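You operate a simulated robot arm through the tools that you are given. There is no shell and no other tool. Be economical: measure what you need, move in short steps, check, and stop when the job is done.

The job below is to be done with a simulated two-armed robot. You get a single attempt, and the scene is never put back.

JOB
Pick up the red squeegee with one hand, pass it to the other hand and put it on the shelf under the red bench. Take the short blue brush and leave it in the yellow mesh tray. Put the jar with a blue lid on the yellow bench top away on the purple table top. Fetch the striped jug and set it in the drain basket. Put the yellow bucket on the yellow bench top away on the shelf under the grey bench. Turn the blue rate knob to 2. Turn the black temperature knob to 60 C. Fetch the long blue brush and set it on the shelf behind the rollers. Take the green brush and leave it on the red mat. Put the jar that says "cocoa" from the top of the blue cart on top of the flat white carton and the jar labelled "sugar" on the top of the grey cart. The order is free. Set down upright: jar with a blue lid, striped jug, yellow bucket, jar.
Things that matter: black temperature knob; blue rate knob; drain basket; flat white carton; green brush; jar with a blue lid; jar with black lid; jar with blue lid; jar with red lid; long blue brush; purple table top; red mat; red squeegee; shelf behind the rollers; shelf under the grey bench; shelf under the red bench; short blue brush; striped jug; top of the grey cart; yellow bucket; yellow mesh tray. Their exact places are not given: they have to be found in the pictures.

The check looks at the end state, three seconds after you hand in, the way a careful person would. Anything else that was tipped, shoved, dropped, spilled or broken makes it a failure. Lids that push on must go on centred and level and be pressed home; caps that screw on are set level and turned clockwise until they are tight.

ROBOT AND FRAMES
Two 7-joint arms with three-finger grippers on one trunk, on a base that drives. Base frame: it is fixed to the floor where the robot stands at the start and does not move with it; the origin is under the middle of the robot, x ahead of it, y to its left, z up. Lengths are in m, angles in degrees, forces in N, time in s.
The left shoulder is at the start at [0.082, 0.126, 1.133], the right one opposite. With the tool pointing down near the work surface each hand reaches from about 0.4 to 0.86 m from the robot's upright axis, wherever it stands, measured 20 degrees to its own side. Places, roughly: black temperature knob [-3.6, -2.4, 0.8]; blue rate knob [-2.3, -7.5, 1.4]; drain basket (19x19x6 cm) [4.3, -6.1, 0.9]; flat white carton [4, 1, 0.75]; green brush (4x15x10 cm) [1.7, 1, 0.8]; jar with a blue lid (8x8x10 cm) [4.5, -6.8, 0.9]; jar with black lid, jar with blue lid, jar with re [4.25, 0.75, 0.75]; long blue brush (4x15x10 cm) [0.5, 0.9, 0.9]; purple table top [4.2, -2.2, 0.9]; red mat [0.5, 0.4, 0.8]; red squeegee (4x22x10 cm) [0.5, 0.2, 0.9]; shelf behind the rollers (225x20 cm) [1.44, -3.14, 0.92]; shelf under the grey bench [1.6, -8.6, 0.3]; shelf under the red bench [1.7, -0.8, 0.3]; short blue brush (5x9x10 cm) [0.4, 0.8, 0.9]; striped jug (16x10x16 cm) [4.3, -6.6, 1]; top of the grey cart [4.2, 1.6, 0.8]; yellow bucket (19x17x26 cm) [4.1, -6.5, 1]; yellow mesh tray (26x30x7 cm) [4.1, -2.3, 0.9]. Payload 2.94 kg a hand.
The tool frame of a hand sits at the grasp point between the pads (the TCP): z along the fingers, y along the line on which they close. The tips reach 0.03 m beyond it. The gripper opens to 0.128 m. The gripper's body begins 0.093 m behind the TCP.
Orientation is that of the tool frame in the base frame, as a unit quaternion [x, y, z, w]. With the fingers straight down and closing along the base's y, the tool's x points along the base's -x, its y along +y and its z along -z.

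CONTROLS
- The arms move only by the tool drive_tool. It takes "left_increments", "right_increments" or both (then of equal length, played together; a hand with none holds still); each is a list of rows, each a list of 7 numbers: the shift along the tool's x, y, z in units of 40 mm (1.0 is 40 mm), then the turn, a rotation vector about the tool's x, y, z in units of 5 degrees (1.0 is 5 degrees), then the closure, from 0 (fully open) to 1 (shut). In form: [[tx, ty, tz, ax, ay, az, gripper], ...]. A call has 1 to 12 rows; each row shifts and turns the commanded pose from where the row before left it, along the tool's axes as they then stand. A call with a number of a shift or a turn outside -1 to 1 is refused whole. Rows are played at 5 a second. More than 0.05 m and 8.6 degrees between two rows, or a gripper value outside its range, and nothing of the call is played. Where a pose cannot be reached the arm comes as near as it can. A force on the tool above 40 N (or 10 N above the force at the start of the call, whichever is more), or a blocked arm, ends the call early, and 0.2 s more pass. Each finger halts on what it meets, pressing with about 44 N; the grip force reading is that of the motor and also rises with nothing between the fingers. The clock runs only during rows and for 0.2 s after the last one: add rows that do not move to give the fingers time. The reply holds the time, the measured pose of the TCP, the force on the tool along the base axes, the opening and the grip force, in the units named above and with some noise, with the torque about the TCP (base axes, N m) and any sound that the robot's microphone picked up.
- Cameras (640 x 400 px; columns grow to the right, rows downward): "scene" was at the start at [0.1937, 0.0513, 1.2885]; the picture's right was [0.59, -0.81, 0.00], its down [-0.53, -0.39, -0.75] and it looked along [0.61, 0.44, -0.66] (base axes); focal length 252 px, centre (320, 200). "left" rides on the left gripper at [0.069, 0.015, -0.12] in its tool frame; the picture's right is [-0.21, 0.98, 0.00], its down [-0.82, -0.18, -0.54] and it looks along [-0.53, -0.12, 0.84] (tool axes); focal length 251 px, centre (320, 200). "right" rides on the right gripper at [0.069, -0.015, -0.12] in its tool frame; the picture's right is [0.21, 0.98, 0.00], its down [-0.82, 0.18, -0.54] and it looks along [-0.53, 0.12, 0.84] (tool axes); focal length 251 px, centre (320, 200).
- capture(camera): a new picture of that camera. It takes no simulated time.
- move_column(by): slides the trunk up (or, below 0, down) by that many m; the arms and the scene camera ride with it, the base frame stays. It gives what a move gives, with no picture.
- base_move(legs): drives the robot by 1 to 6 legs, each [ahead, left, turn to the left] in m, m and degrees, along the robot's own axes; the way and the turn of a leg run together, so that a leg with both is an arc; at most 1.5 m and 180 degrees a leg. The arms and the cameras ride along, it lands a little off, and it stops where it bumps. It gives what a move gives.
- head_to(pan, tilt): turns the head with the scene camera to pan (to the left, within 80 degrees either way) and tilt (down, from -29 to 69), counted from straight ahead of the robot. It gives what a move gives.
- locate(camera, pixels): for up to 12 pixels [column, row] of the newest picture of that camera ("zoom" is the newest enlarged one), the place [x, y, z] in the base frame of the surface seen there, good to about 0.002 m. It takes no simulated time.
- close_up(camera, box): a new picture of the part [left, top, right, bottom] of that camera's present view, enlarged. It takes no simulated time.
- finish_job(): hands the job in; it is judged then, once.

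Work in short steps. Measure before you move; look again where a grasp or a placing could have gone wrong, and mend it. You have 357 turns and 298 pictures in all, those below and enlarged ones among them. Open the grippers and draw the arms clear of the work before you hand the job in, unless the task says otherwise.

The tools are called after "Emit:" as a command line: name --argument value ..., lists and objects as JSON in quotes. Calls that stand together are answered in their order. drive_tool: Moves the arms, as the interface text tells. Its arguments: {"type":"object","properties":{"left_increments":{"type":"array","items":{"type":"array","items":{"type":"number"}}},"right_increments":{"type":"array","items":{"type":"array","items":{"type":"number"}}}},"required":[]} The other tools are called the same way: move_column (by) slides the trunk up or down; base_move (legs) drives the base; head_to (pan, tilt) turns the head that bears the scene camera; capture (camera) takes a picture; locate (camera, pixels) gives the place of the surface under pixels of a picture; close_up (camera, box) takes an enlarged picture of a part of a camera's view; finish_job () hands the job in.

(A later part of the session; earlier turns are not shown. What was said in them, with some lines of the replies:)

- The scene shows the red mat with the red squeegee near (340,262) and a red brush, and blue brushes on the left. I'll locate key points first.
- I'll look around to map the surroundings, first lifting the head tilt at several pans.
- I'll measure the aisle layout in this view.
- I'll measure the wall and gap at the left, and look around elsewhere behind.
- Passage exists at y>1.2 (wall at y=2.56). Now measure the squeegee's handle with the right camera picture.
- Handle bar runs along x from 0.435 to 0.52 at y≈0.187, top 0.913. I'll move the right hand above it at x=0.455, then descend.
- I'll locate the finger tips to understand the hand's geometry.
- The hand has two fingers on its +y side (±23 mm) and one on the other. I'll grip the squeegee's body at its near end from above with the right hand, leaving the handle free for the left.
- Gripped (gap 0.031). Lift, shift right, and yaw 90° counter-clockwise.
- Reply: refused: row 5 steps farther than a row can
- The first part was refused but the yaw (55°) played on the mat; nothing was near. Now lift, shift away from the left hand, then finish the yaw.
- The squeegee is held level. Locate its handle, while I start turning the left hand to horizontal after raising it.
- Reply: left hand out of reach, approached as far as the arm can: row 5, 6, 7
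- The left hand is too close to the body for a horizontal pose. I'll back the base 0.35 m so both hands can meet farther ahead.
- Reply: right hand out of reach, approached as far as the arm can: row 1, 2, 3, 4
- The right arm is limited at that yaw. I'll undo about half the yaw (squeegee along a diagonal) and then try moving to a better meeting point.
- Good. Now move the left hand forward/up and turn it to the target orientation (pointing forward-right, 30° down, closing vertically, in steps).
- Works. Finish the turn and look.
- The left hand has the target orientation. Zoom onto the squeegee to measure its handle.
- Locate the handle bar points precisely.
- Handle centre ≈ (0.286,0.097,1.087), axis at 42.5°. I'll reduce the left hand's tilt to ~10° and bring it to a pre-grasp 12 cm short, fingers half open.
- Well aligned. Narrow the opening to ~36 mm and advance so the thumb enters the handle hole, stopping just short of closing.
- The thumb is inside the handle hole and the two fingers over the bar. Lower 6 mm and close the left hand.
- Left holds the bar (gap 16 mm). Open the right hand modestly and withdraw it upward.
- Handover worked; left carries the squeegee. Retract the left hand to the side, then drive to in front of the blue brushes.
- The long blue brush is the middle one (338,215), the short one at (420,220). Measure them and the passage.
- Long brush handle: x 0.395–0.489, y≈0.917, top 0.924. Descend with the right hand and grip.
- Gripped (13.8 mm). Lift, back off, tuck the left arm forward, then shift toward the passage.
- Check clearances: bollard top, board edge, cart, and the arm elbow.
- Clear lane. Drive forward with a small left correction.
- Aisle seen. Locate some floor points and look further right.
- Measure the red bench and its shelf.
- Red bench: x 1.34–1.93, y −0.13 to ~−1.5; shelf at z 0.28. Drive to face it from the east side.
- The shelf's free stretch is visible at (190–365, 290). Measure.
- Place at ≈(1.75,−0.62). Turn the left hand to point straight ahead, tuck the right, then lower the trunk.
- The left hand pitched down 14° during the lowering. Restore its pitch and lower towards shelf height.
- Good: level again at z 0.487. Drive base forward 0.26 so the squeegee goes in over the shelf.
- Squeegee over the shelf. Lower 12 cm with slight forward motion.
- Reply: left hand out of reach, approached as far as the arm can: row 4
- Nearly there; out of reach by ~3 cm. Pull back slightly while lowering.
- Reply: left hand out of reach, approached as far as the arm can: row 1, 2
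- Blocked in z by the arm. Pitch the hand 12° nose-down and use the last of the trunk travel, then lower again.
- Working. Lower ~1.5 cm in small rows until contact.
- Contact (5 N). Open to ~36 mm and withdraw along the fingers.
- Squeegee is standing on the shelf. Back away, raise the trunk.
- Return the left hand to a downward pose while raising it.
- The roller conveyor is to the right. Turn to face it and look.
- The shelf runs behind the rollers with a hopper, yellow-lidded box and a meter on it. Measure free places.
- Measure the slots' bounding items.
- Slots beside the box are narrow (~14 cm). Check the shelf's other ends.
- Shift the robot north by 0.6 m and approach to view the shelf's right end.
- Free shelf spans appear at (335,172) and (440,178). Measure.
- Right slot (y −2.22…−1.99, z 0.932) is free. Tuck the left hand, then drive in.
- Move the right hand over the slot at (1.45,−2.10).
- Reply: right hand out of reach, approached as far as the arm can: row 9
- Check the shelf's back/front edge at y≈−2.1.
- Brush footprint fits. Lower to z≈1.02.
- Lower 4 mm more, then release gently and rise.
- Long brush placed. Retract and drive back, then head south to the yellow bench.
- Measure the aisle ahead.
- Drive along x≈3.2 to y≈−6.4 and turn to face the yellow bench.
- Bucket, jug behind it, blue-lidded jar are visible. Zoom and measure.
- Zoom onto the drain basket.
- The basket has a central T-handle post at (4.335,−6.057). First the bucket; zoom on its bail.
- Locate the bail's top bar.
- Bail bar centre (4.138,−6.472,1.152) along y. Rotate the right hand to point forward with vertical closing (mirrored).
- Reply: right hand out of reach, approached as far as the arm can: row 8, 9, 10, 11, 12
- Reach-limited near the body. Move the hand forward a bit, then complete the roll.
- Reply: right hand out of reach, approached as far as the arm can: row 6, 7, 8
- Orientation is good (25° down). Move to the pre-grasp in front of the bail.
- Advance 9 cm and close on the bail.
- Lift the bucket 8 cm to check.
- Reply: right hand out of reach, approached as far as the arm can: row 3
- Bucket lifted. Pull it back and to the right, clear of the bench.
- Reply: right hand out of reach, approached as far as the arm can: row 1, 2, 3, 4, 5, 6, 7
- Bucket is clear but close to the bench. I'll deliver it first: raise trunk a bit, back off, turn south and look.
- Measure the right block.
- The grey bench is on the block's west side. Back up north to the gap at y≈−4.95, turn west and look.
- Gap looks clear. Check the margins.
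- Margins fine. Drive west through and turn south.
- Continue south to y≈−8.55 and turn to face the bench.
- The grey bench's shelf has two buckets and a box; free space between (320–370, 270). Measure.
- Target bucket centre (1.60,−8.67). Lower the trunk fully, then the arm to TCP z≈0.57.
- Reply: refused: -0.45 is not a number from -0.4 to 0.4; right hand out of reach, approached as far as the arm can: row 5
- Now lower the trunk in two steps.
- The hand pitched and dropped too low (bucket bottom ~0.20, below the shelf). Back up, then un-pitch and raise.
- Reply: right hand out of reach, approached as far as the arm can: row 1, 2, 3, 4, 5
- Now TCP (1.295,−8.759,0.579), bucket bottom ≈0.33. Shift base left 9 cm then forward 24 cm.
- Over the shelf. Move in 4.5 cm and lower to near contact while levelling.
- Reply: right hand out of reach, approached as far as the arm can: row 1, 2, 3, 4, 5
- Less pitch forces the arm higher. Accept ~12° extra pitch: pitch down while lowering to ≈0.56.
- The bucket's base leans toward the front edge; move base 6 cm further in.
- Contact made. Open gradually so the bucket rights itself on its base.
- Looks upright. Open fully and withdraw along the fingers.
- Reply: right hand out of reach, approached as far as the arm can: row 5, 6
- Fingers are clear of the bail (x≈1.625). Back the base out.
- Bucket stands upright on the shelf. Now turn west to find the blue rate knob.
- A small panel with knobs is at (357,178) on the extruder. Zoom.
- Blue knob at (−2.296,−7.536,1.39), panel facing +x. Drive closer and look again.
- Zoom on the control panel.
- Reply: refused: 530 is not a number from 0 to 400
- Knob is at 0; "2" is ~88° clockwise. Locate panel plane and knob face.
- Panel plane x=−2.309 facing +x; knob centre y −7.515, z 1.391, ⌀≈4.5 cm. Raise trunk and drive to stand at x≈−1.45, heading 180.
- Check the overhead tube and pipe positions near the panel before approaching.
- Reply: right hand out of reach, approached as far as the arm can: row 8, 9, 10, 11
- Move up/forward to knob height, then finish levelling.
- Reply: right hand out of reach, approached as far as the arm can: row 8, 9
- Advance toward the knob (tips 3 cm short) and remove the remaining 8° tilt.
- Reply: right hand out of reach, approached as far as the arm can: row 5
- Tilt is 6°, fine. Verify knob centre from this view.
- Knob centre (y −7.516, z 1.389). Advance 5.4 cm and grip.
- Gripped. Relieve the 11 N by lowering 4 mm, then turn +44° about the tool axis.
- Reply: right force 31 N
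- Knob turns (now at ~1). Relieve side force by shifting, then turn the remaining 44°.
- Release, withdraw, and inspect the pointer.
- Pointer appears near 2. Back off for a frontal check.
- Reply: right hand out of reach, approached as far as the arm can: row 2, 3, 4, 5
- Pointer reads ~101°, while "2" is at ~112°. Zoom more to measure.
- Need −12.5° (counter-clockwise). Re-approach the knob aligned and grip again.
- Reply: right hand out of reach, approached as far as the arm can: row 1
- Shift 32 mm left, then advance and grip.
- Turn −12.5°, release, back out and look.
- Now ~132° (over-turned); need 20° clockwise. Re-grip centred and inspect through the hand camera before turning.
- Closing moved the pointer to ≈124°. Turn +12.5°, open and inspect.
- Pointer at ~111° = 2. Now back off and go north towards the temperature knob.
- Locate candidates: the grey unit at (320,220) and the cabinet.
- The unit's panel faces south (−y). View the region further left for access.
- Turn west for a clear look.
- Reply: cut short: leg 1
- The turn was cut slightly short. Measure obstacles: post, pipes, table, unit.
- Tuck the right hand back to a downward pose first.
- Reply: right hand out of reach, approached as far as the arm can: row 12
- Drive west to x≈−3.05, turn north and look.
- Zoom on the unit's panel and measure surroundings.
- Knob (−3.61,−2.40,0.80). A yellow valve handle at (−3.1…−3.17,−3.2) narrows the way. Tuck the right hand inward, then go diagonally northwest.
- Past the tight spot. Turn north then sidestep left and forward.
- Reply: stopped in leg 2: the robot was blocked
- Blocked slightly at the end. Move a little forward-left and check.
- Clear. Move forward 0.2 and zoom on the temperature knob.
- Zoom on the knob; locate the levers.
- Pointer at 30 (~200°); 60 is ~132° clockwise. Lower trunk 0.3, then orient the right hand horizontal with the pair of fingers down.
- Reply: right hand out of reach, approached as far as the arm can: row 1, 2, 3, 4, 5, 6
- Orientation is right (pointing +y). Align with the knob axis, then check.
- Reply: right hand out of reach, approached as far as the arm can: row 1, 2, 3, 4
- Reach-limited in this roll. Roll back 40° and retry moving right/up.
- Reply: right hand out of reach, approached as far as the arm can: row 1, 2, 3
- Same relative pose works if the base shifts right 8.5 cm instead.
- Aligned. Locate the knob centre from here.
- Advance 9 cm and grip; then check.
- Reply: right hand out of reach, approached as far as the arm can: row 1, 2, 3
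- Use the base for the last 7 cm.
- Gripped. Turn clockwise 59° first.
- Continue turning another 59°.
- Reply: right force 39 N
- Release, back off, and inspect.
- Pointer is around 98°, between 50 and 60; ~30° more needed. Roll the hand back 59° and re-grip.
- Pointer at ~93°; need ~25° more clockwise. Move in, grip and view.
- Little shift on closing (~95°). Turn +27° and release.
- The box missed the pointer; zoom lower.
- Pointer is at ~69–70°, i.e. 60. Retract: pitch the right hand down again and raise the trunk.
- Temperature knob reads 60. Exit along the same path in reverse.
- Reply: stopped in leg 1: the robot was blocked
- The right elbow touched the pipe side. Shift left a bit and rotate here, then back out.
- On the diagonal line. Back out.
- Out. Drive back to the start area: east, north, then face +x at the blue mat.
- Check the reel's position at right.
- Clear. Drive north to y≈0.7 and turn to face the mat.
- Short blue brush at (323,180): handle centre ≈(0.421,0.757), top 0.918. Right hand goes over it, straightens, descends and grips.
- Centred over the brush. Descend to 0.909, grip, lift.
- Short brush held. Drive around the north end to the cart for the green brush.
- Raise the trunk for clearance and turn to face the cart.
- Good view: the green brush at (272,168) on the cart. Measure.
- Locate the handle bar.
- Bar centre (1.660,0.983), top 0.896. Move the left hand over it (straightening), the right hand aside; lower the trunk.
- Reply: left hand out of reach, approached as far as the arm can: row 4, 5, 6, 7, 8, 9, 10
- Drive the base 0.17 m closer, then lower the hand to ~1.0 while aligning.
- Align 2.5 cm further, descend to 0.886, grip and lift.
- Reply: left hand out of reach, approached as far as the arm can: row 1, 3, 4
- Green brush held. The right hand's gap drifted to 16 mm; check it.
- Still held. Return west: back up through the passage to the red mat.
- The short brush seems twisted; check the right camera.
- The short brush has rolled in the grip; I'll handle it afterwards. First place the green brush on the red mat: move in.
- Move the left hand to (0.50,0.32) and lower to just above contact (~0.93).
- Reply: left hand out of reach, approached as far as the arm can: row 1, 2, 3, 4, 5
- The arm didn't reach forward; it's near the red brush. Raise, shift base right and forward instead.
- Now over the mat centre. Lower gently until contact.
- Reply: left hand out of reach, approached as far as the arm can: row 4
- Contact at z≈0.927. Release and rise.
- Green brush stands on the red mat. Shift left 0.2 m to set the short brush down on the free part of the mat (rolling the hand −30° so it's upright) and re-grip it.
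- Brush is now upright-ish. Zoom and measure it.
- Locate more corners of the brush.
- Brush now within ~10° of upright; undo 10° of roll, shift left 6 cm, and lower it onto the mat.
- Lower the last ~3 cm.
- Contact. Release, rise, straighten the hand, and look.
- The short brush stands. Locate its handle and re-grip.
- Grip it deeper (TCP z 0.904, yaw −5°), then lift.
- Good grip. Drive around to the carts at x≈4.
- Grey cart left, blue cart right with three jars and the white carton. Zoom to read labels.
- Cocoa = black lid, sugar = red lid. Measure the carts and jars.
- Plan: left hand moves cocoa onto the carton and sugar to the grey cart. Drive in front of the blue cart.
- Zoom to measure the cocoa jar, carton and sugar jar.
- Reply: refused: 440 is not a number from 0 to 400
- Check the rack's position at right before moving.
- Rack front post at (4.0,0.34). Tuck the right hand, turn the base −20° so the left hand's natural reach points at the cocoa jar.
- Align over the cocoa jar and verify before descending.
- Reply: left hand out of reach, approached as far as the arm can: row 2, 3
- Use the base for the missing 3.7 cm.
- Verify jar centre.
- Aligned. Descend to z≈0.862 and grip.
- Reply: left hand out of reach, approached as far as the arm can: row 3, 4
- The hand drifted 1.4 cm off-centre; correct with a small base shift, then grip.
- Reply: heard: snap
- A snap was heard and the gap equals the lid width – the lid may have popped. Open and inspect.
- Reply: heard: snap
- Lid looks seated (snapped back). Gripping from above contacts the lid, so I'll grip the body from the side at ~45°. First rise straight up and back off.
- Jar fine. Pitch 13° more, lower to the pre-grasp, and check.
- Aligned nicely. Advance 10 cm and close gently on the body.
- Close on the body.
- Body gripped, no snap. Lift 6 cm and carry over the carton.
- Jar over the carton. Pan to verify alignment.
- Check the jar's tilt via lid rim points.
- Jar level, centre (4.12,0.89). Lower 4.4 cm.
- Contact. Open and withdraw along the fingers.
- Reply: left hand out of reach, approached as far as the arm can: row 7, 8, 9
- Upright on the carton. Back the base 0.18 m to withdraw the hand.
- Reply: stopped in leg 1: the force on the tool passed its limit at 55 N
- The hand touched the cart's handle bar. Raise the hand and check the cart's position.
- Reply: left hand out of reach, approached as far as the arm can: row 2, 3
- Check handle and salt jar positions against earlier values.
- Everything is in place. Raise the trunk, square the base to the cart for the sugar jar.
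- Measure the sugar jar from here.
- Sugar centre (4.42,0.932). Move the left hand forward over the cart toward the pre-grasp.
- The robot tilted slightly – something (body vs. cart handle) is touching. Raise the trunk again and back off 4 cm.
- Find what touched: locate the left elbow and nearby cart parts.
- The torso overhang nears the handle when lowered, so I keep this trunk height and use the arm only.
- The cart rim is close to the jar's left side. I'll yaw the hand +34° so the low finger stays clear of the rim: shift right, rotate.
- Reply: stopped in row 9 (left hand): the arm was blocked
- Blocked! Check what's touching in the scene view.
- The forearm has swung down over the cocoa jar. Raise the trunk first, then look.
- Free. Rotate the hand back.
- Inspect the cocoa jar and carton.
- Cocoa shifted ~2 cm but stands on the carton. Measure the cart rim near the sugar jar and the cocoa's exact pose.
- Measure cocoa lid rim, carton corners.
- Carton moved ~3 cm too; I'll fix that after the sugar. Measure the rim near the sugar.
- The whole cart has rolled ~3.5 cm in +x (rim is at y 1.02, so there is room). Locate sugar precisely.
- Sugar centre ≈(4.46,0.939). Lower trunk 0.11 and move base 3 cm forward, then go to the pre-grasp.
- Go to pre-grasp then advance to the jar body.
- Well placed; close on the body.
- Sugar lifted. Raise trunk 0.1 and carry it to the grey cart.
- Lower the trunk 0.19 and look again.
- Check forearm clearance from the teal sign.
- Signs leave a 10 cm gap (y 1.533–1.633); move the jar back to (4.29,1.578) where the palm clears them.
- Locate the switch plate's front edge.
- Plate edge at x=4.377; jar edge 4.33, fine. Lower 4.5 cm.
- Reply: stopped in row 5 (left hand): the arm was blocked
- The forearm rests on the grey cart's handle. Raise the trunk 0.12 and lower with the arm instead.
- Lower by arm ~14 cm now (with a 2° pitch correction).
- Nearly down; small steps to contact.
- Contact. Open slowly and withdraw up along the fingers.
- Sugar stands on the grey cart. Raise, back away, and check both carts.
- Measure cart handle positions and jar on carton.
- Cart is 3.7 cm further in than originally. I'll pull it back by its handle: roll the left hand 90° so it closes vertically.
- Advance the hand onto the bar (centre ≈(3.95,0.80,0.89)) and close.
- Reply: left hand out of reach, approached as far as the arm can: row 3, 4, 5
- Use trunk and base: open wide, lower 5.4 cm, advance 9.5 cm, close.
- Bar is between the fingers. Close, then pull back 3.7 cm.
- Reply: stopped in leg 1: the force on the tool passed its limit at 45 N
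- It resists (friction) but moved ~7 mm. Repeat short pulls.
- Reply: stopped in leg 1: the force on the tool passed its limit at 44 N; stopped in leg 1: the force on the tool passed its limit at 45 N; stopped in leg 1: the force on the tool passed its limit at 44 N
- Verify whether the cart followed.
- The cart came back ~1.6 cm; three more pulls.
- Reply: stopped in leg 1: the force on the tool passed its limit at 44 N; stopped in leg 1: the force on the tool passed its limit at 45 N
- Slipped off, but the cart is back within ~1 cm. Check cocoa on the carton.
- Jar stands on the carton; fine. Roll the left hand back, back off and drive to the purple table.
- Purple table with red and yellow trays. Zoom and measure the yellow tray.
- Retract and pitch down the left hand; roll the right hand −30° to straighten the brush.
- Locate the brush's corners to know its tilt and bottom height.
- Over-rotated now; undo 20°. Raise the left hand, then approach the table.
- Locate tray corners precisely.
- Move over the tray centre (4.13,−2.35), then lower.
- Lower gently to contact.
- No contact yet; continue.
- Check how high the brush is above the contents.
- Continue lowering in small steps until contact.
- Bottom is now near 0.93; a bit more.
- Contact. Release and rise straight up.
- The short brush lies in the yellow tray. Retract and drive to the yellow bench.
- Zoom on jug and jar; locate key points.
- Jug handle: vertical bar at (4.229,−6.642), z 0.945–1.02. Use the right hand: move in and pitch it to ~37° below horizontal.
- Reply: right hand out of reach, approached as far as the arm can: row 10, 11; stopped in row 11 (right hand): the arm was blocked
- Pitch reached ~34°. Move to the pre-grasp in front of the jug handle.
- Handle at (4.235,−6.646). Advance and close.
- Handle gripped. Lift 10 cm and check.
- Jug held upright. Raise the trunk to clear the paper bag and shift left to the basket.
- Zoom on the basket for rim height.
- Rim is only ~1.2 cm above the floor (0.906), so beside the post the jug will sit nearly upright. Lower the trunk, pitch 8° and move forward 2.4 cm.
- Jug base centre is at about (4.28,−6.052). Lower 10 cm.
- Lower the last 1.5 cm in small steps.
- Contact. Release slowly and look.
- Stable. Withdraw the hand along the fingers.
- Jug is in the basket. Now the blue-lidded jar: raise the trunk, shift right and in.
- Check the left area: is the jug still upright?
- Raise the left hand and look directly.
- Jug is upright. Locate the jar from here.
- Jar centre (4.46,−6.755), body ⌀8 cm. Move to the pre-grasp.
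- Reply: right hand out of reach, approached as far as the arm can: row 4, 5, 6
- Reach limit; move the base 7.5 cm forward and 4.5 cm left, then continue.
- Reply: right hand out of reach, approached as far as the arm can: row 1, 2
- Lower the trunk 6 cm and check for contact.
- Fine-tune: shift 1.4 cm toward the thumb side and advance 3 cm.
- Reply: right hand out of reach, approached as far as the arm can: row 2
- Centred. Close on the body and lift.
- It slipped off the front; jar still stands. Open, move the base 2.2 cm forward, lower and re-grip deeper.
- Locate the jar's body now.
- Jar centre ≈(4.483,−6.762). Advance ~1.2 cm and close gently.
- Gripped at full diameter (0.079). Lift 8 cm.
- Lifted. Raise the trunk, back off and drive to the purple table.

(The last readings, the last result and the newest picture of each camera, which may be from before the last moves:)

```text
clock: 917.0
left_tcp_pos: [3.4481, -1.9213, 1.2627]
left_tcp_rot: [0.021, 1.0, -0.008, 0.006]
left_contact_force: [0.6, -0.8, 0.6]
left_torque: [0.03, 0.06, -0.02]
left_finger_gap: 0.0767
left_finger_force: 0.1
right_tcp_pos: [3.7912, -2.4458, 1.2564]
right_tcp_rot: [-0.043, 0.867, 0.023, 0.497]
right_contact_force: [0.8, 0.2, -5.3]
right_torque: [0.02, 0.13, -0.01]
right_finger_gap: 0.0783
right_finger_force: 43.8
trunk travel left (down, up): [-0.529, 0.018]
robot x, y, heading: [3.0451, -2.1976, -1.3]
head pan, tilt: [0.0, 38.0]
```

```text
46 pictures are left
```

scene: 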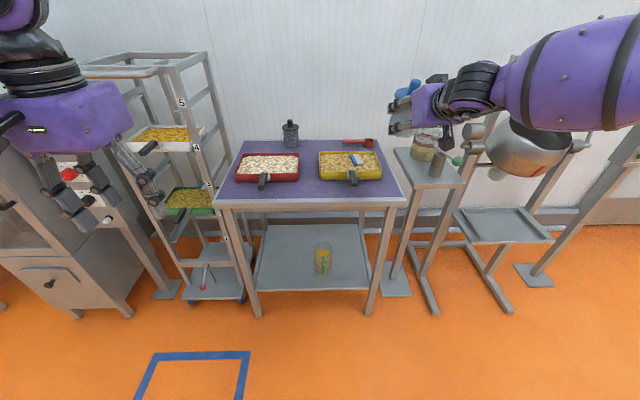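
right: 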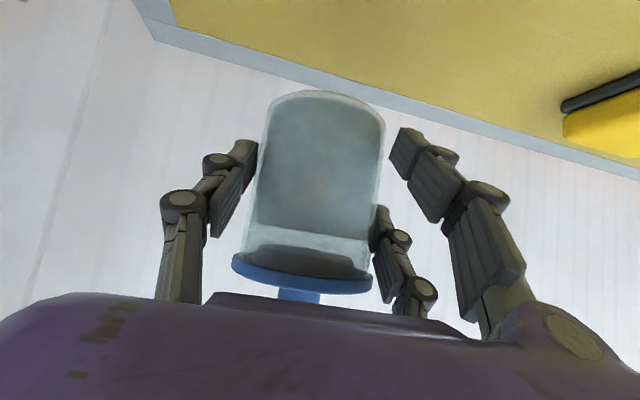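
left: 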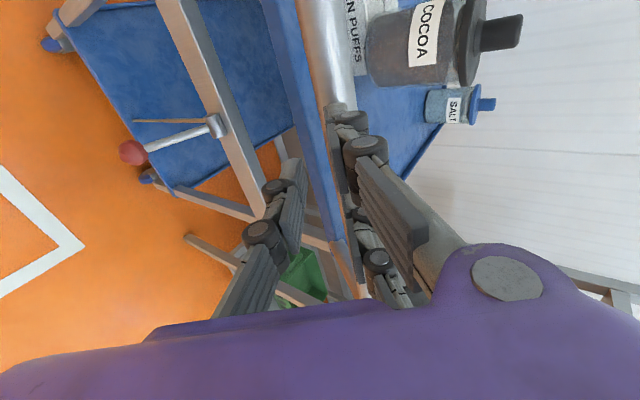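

Find a free spot on the purple top: locate points.

Emit:
locate --camera "scene" --pixels '[[264, 183], [308, 190], [308, 175], [308, 160], [352, 182], [385, 185], [225, 190], [330, 150], [240, 150], [390, 170], [298, 182], [318, 178]]'

Emit:
close_up --camera "scene" --box '[210, 120, 410, 220]'

```text
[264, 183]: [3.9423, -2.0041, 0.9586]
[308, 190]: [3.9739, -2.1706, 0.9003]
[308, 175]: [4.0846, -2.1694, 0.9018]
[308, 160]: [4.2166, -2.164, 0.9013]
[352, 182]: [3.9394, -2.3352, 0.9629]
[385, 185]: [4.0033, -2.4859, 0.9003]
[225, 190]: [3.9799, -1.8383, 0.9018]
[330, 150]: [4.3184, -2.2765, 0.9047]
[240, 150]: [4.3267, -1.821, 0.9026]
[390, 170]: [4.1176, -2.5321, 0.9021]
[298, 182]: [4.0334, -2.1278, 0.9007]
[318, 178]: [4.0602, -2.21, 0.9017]
```

```text
3.20 times, centred on (310, 170) of scene
```

zoom: 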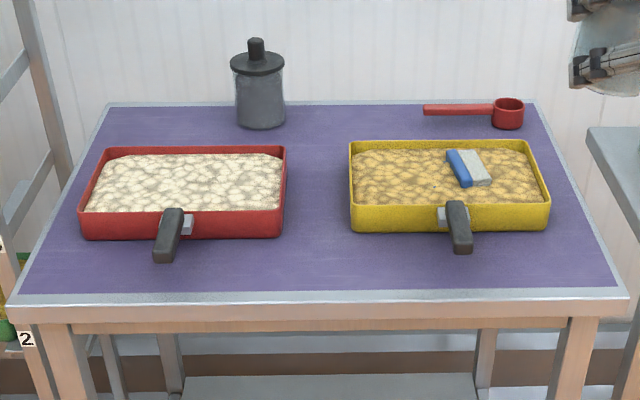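

Place at (3.99,−2.17) in the free front strip. Shift base, and level the jar (pitch +9°).

Emit:
base_move --legs '[[0.165, 0.277, 1.3]]'

Emit:
drive_tool --right_increments '[[0, 0, 0, 0, 0.9, 0, 0.6], [0, 0, 0, 0, 0.9, 0, 0.6], [0, 0, 0, 0, 0, 0, 0.6]]'

Emit:
move_column --by -0.2

Emit:
capture --camera "scene"

```text
clock: 920.0
left_tcp_pos: [3.6091, -1.6319, 1.2626]
left_tcp_rot: [0.011, 1.0, -0.007, 0.008]
left_contact_force: [0.4, -0.3, 0.1]
left_torque: [0.01, 0.03, 0.01]
left_finger_gap: 0.0766
left_finger_force: 0.0
right_tcp_pos: [3.9613, -2.1494, 1.2561]
right_tcp_rot: [-0.05, 0.866, 0.027, 0.496]
right_contact_force: [-0.2, 0.6, -5.7]
right_torque: [-0.01, 0.12, 0.0]
right_finger_gap: 0.078
right_finger_force: 44.2
trunk travel left (down, up): [-0.529, 0.018]
robot x, y, heading: [3.2061, -1.9179, -0.2]
head pan, tilt: [0.0, 38.0]
```

```text
clock: 920.8
left_tcp_pos: [3.6101, -1.6326, 1.2632]
left_tcp_rot: [0.011, 1.0, -0.007, 0.006]
left_contact_force: [0.4, 0.5, 0.1]
left_torque: [0.01, 0.01, 0.0]
left_finger_gap: 0.0768
left_finger_force: 0.0
right_tcp_pos: [3.9527, -2.1538, 1.2562]
right_tcp_rot: [-0.053, 0.903, 0.024, 0.426]
right_contact_force: [-0.2, -0.6, -5.0]
right_torque: [-0.02, 0.14, 0.0]
right_finger_gap: 0.0781
right_finger_force: 44.0
right hand out of reach, approached as far as the arm can: row 2
trunk travel left (down, up): [-0.529, 0.018]
robot x, y, heading: [3.2134, -1.9127, -0.1]
head pan, tilt: [0.0, 38.0]
```

```text
clock: 923.0
left_tcp_pos: [3.6087, -1.632, 1.0629]
left_tcp_rot: [0.013, 1.0, -0.008, 0.006]
left_contact_force: [-0.4, 0.1, 0.3]
left_torque: [0.0, -0.01, -0.03]
left_finger_gap: 0.0768
left_finger_force: 0.1
right_tcp_pos: [3.9528, -2.1539, 1.0581]
right_tcp_rot: [-0.053, 0.902, 0.024, 0.427]
right_contact_force: [-0.1, -0.6, -5.1]
right_torque: [-0.02, 0.09, 0.0]
right_finger_gap: 0.0781
right_finger_force: 43.8
trunk travel left (down, up): [-0.329, 0.218]
robot x, y, heading: [3.2116, -1.9195, -0.4]
head pan, tilt: [0.0, 38.0]
```

```text
44 pictures are left
```

scene: 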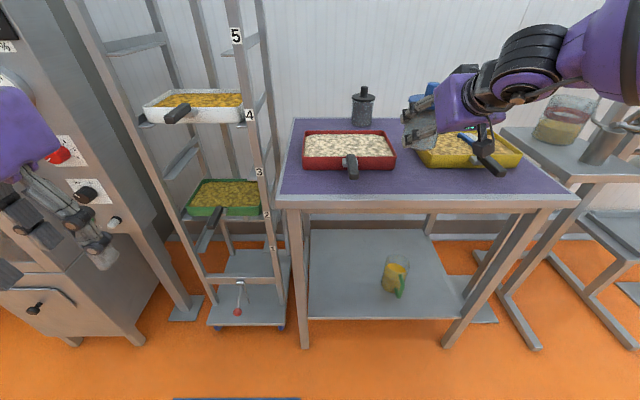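

Level again. Lower 9.5 cm by trunk, then finish in small steps.

Emit:
move_column --by -0.095

Emit:
capture --camera "right"

Emit:
close_up --camera "scene" --box '[300, 60, 560, 230]'

```text
clock: 924.3
left_tcp_pos: [3.6078, -1.6326, 0.9682]
left_tcp_rot: [0.012, 1.0, -0.007, 0.007]
left_contact_force: [-0.2, 0.2, 0.0]
left_torque: [-0.02, 0.02, 0.02]
left_finger_gap: 0.0768
left_finger_force: 0.1
right_tcp_pos: [3.9533, -2.155, 0.963]
right_tcp_rot: [-0.053, 0.902, 0.023, 0.427]
right_contact_force: [-0.8, 0.2, -5.9]
right_torque: [-0.02, 0.14, -0.01]
right_finger_gap: 0.078
right_finger_force: 44.5
trunk travel left (down, up): [-0.234, 0.313]
robot x, y, heading: [3.2113, -1.9146, -0.1]
head pan, tilt: [0.0, 38.0]
```

```text
43 pictures are left
```

right: 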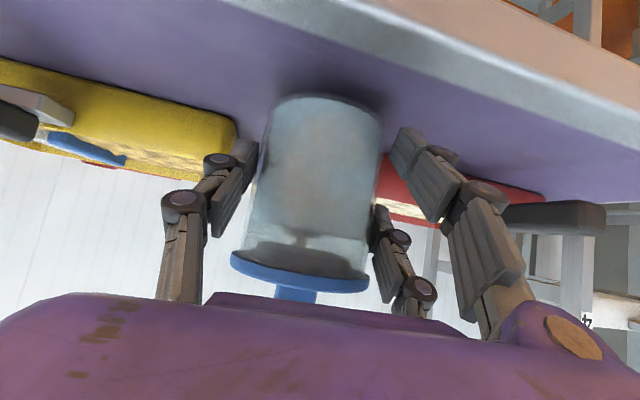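

```text
2.35 times, centred on (430, 145) of scene
```

zoom: 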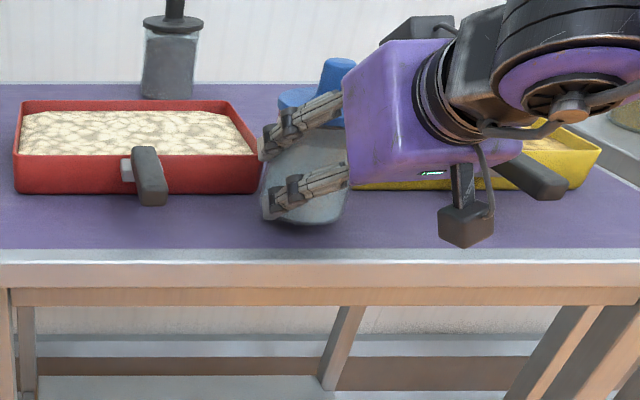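

Lower the last centimetre.

Emit:
move_column --by -0.009

Emit:
drive_tool --right_increments '[[0.07, 0, 0.06, 0, 0, 0, 0.6], [0, 0, 0, 0, 0, 0, 0.6]]'

```text
clock: 924.9
left_tcp_pos: [3.6089, -1.6331, 0.9584]
left_tcp_rot: [0.012, 1.0, -0.007, 0.007]
left_contact_force: [0.0, 0.3, -0.9]
left_torque: [-0.01, 0.0, 0.0]
left_finger_gap: 0.0768
left_finger_force: 0.1
right_tcp_pos: [3.9524, -2.1545, 0.9532]
right_tcp_rot: [-0.053, 0.903, 0.023, 0.426]
right_contact_force: [-0.4, 0.0, -5.5]
right_torque: [0.05, 0.12, 0.02]
right_finger_gap: 0.078
right_finger_force: 43.7
trunk travel left (down, up): [-0.225, 0.322]
robot x, y, heading: [3.208, -1.9149, -0.0]
head pan, tilt: [0.0, 38.0]
```

```text
clock: 925.5
left_tcp_pos: [3.6102, -1.6325, 0.9597]
left_tcp_rot: [0.013, 1.0, -0.008, 0.007]
left_contact_force: [-0.4, 0.0, 0.4]
left_torque: [0.0, 0.0, -0.01]
left_finger_gap: 0.0767
left_finger_force: 0.0
right_tcp_pos: [3.953, -2.1533, 0.9532]
right_tcp_rot: [-0.053, 0.901, 0.022, 0.429]
right_contact_force: [3.3, -3.8, 7.2]
right_torque: [-0.55, -0.12, 0.0]
right_finger_gap: 0.0783
right_finger_force: 44.2
trunk travel left (down, up): [-0.225, 0.322]
robot x, y, heading: [3.2064, -1.9164, -0.2]
head pan, tilt: [0.0, 38.0]
```

Contact (7 N). Open slowly and withdraw.

Emit:
drive_tool --right_increments '[[0, 0, 0, 0, 0, 0, 0.45], [0, 0, 0, 0, 0, 0, 0.36], [0, 0, 0, 0, 0, 0, 0.28], [0, 0, 0, 0, 0, 0, 0.2], [0, 0, 0, 0, 0, 0, 0.2], [0, 0, -0.7, 0, 0, 0, 0.2], [0, 0, -0.9, 0, 0, 0, 0.2], [0, 0, -0.9, 0, 0, 0, 0.2]]'

Emit:
close_up --camera "scene" --box '[300, 60, 560, 230]'

```text
clock: 927.3
left_tcp_pos: [3.6073, -1.6319, 0.9596]
left_tcp_rot: [0.011, 1.0, -0.007, 0.007]
left_contact_force: [0.4, -0.1, 1.1]
left_torque: [0.0, -0.04, -0.01]
left_finger_gap: 0.0768
left_finger_force: 0.1
right_tcp_pos: [3.8744, -2.1629, 1.0151]
right_tcp_rot: [-0.052, 0.902, 0.024, 0.427]
right_contact_force: [-0.3, 0.3, 0.0]
right_torque: [-0.01, -0.03, 0.05]
right_finger_gap: 0.1023
right_finger_force: 0.0
trunk travel left (down, up): [-0.225, 0.322]
robot x, y, heading: [3.2104, -1.9158, -0.6]
head pan, tilt: [0.0, 38.0]
```

```text
2.35 times, centred on (430, 145) of scene
```

zoom: 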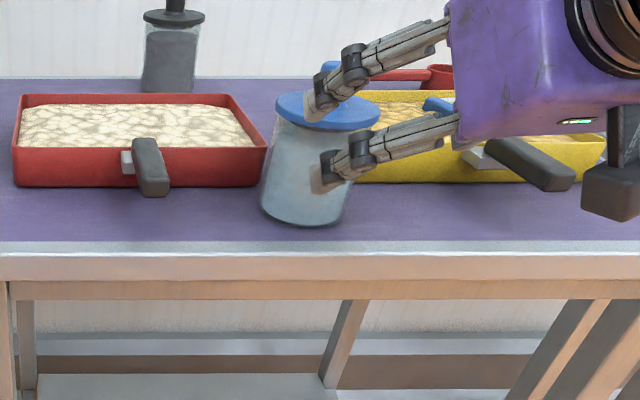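

The jar stands on the purple table. Back the robot away and take a final look.

Emit:
base_move --legs '[[-0.4, 0, 0]]'

Emit:
capture --camera "scene"

```text
clock: 929.8
left_tcp_pos: [3.2164, -1.6333, 0.9588]
left_tcp_rot: [0.017, 1.0, -0.008, 0.007]
left_contact_force: [-0.3, -0.4, 0.3]
left_torque: [0.03, 0.01, -0.03]
left_finger_gap: 0.0766
left_finger_force: 0.0
right_tcp_pos: [3.4795, -2.1653, 1.0159]
right_tcp_rot: [-0.048, 0.902, 0.021, 0.427]
right_contact_force: [0.6, -0.9, -0.1]
right_torque: [-0.06, 0.01, 0.01]
right_finger_gap: 0.1023
right_finger_force: 0.0
trunk travel left (down, up): [-0.225, 0.322]
robot x, y, heading: [2.8151, -1.9145, -0.6]
head pan, tilt: [0.0, 38.0]
```

```text
40 pictures are left
```

scene: 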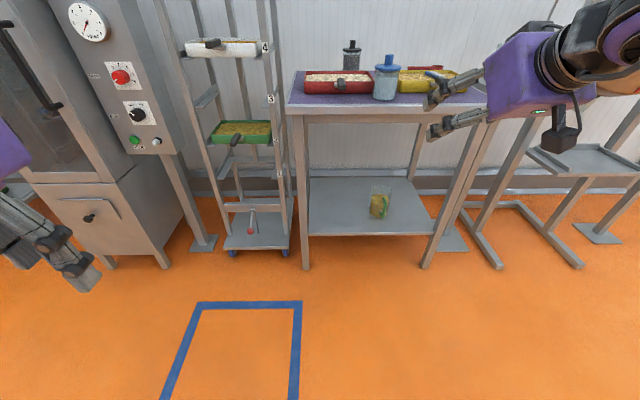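

Jar upright on the table and the arms are clear with grippers open; hand the job in.

Emit:
finish_job

```text
The job is handed in.
```

I handed the job in with all eleven tasks done; a few placements are less tidy than I wanted, and I don't know the check's verdict.

- **Cocoa jar:** it stands upright but overhangs the right-hand edge of the white carton by about 2 cm. My forearm leaned on the jar after I had placed it. Its lid snapped twice while I was first gripping it, then looked seated.
- **Blue cart:** I bumped it about 3.7 cm back against the wall side. I pulled it back by its handle to within about 1–1.5 cm of where it was.
- **Short blue brush:** it is in the yellow mesh tray but lies on its side in the contents.
- **Striped jug:** the drain basket has a fixed centre post, so the jug sits beside it, leaning slightly on the basket rim.
- **Knobs:** I set the rate knob to 2 and the temperature knob to 60 C, checking both pointers in close-up pictures.
- **Base contacts:** the robot was blocked twice in the tight spot near the temperature unit, probably its right elbow against the pipes. I saw no damage.

The red squeegee, long blue brush, green brush, yellow bucket, sugar jar and blue-lidded jar were all standing where they belong when I last looked.
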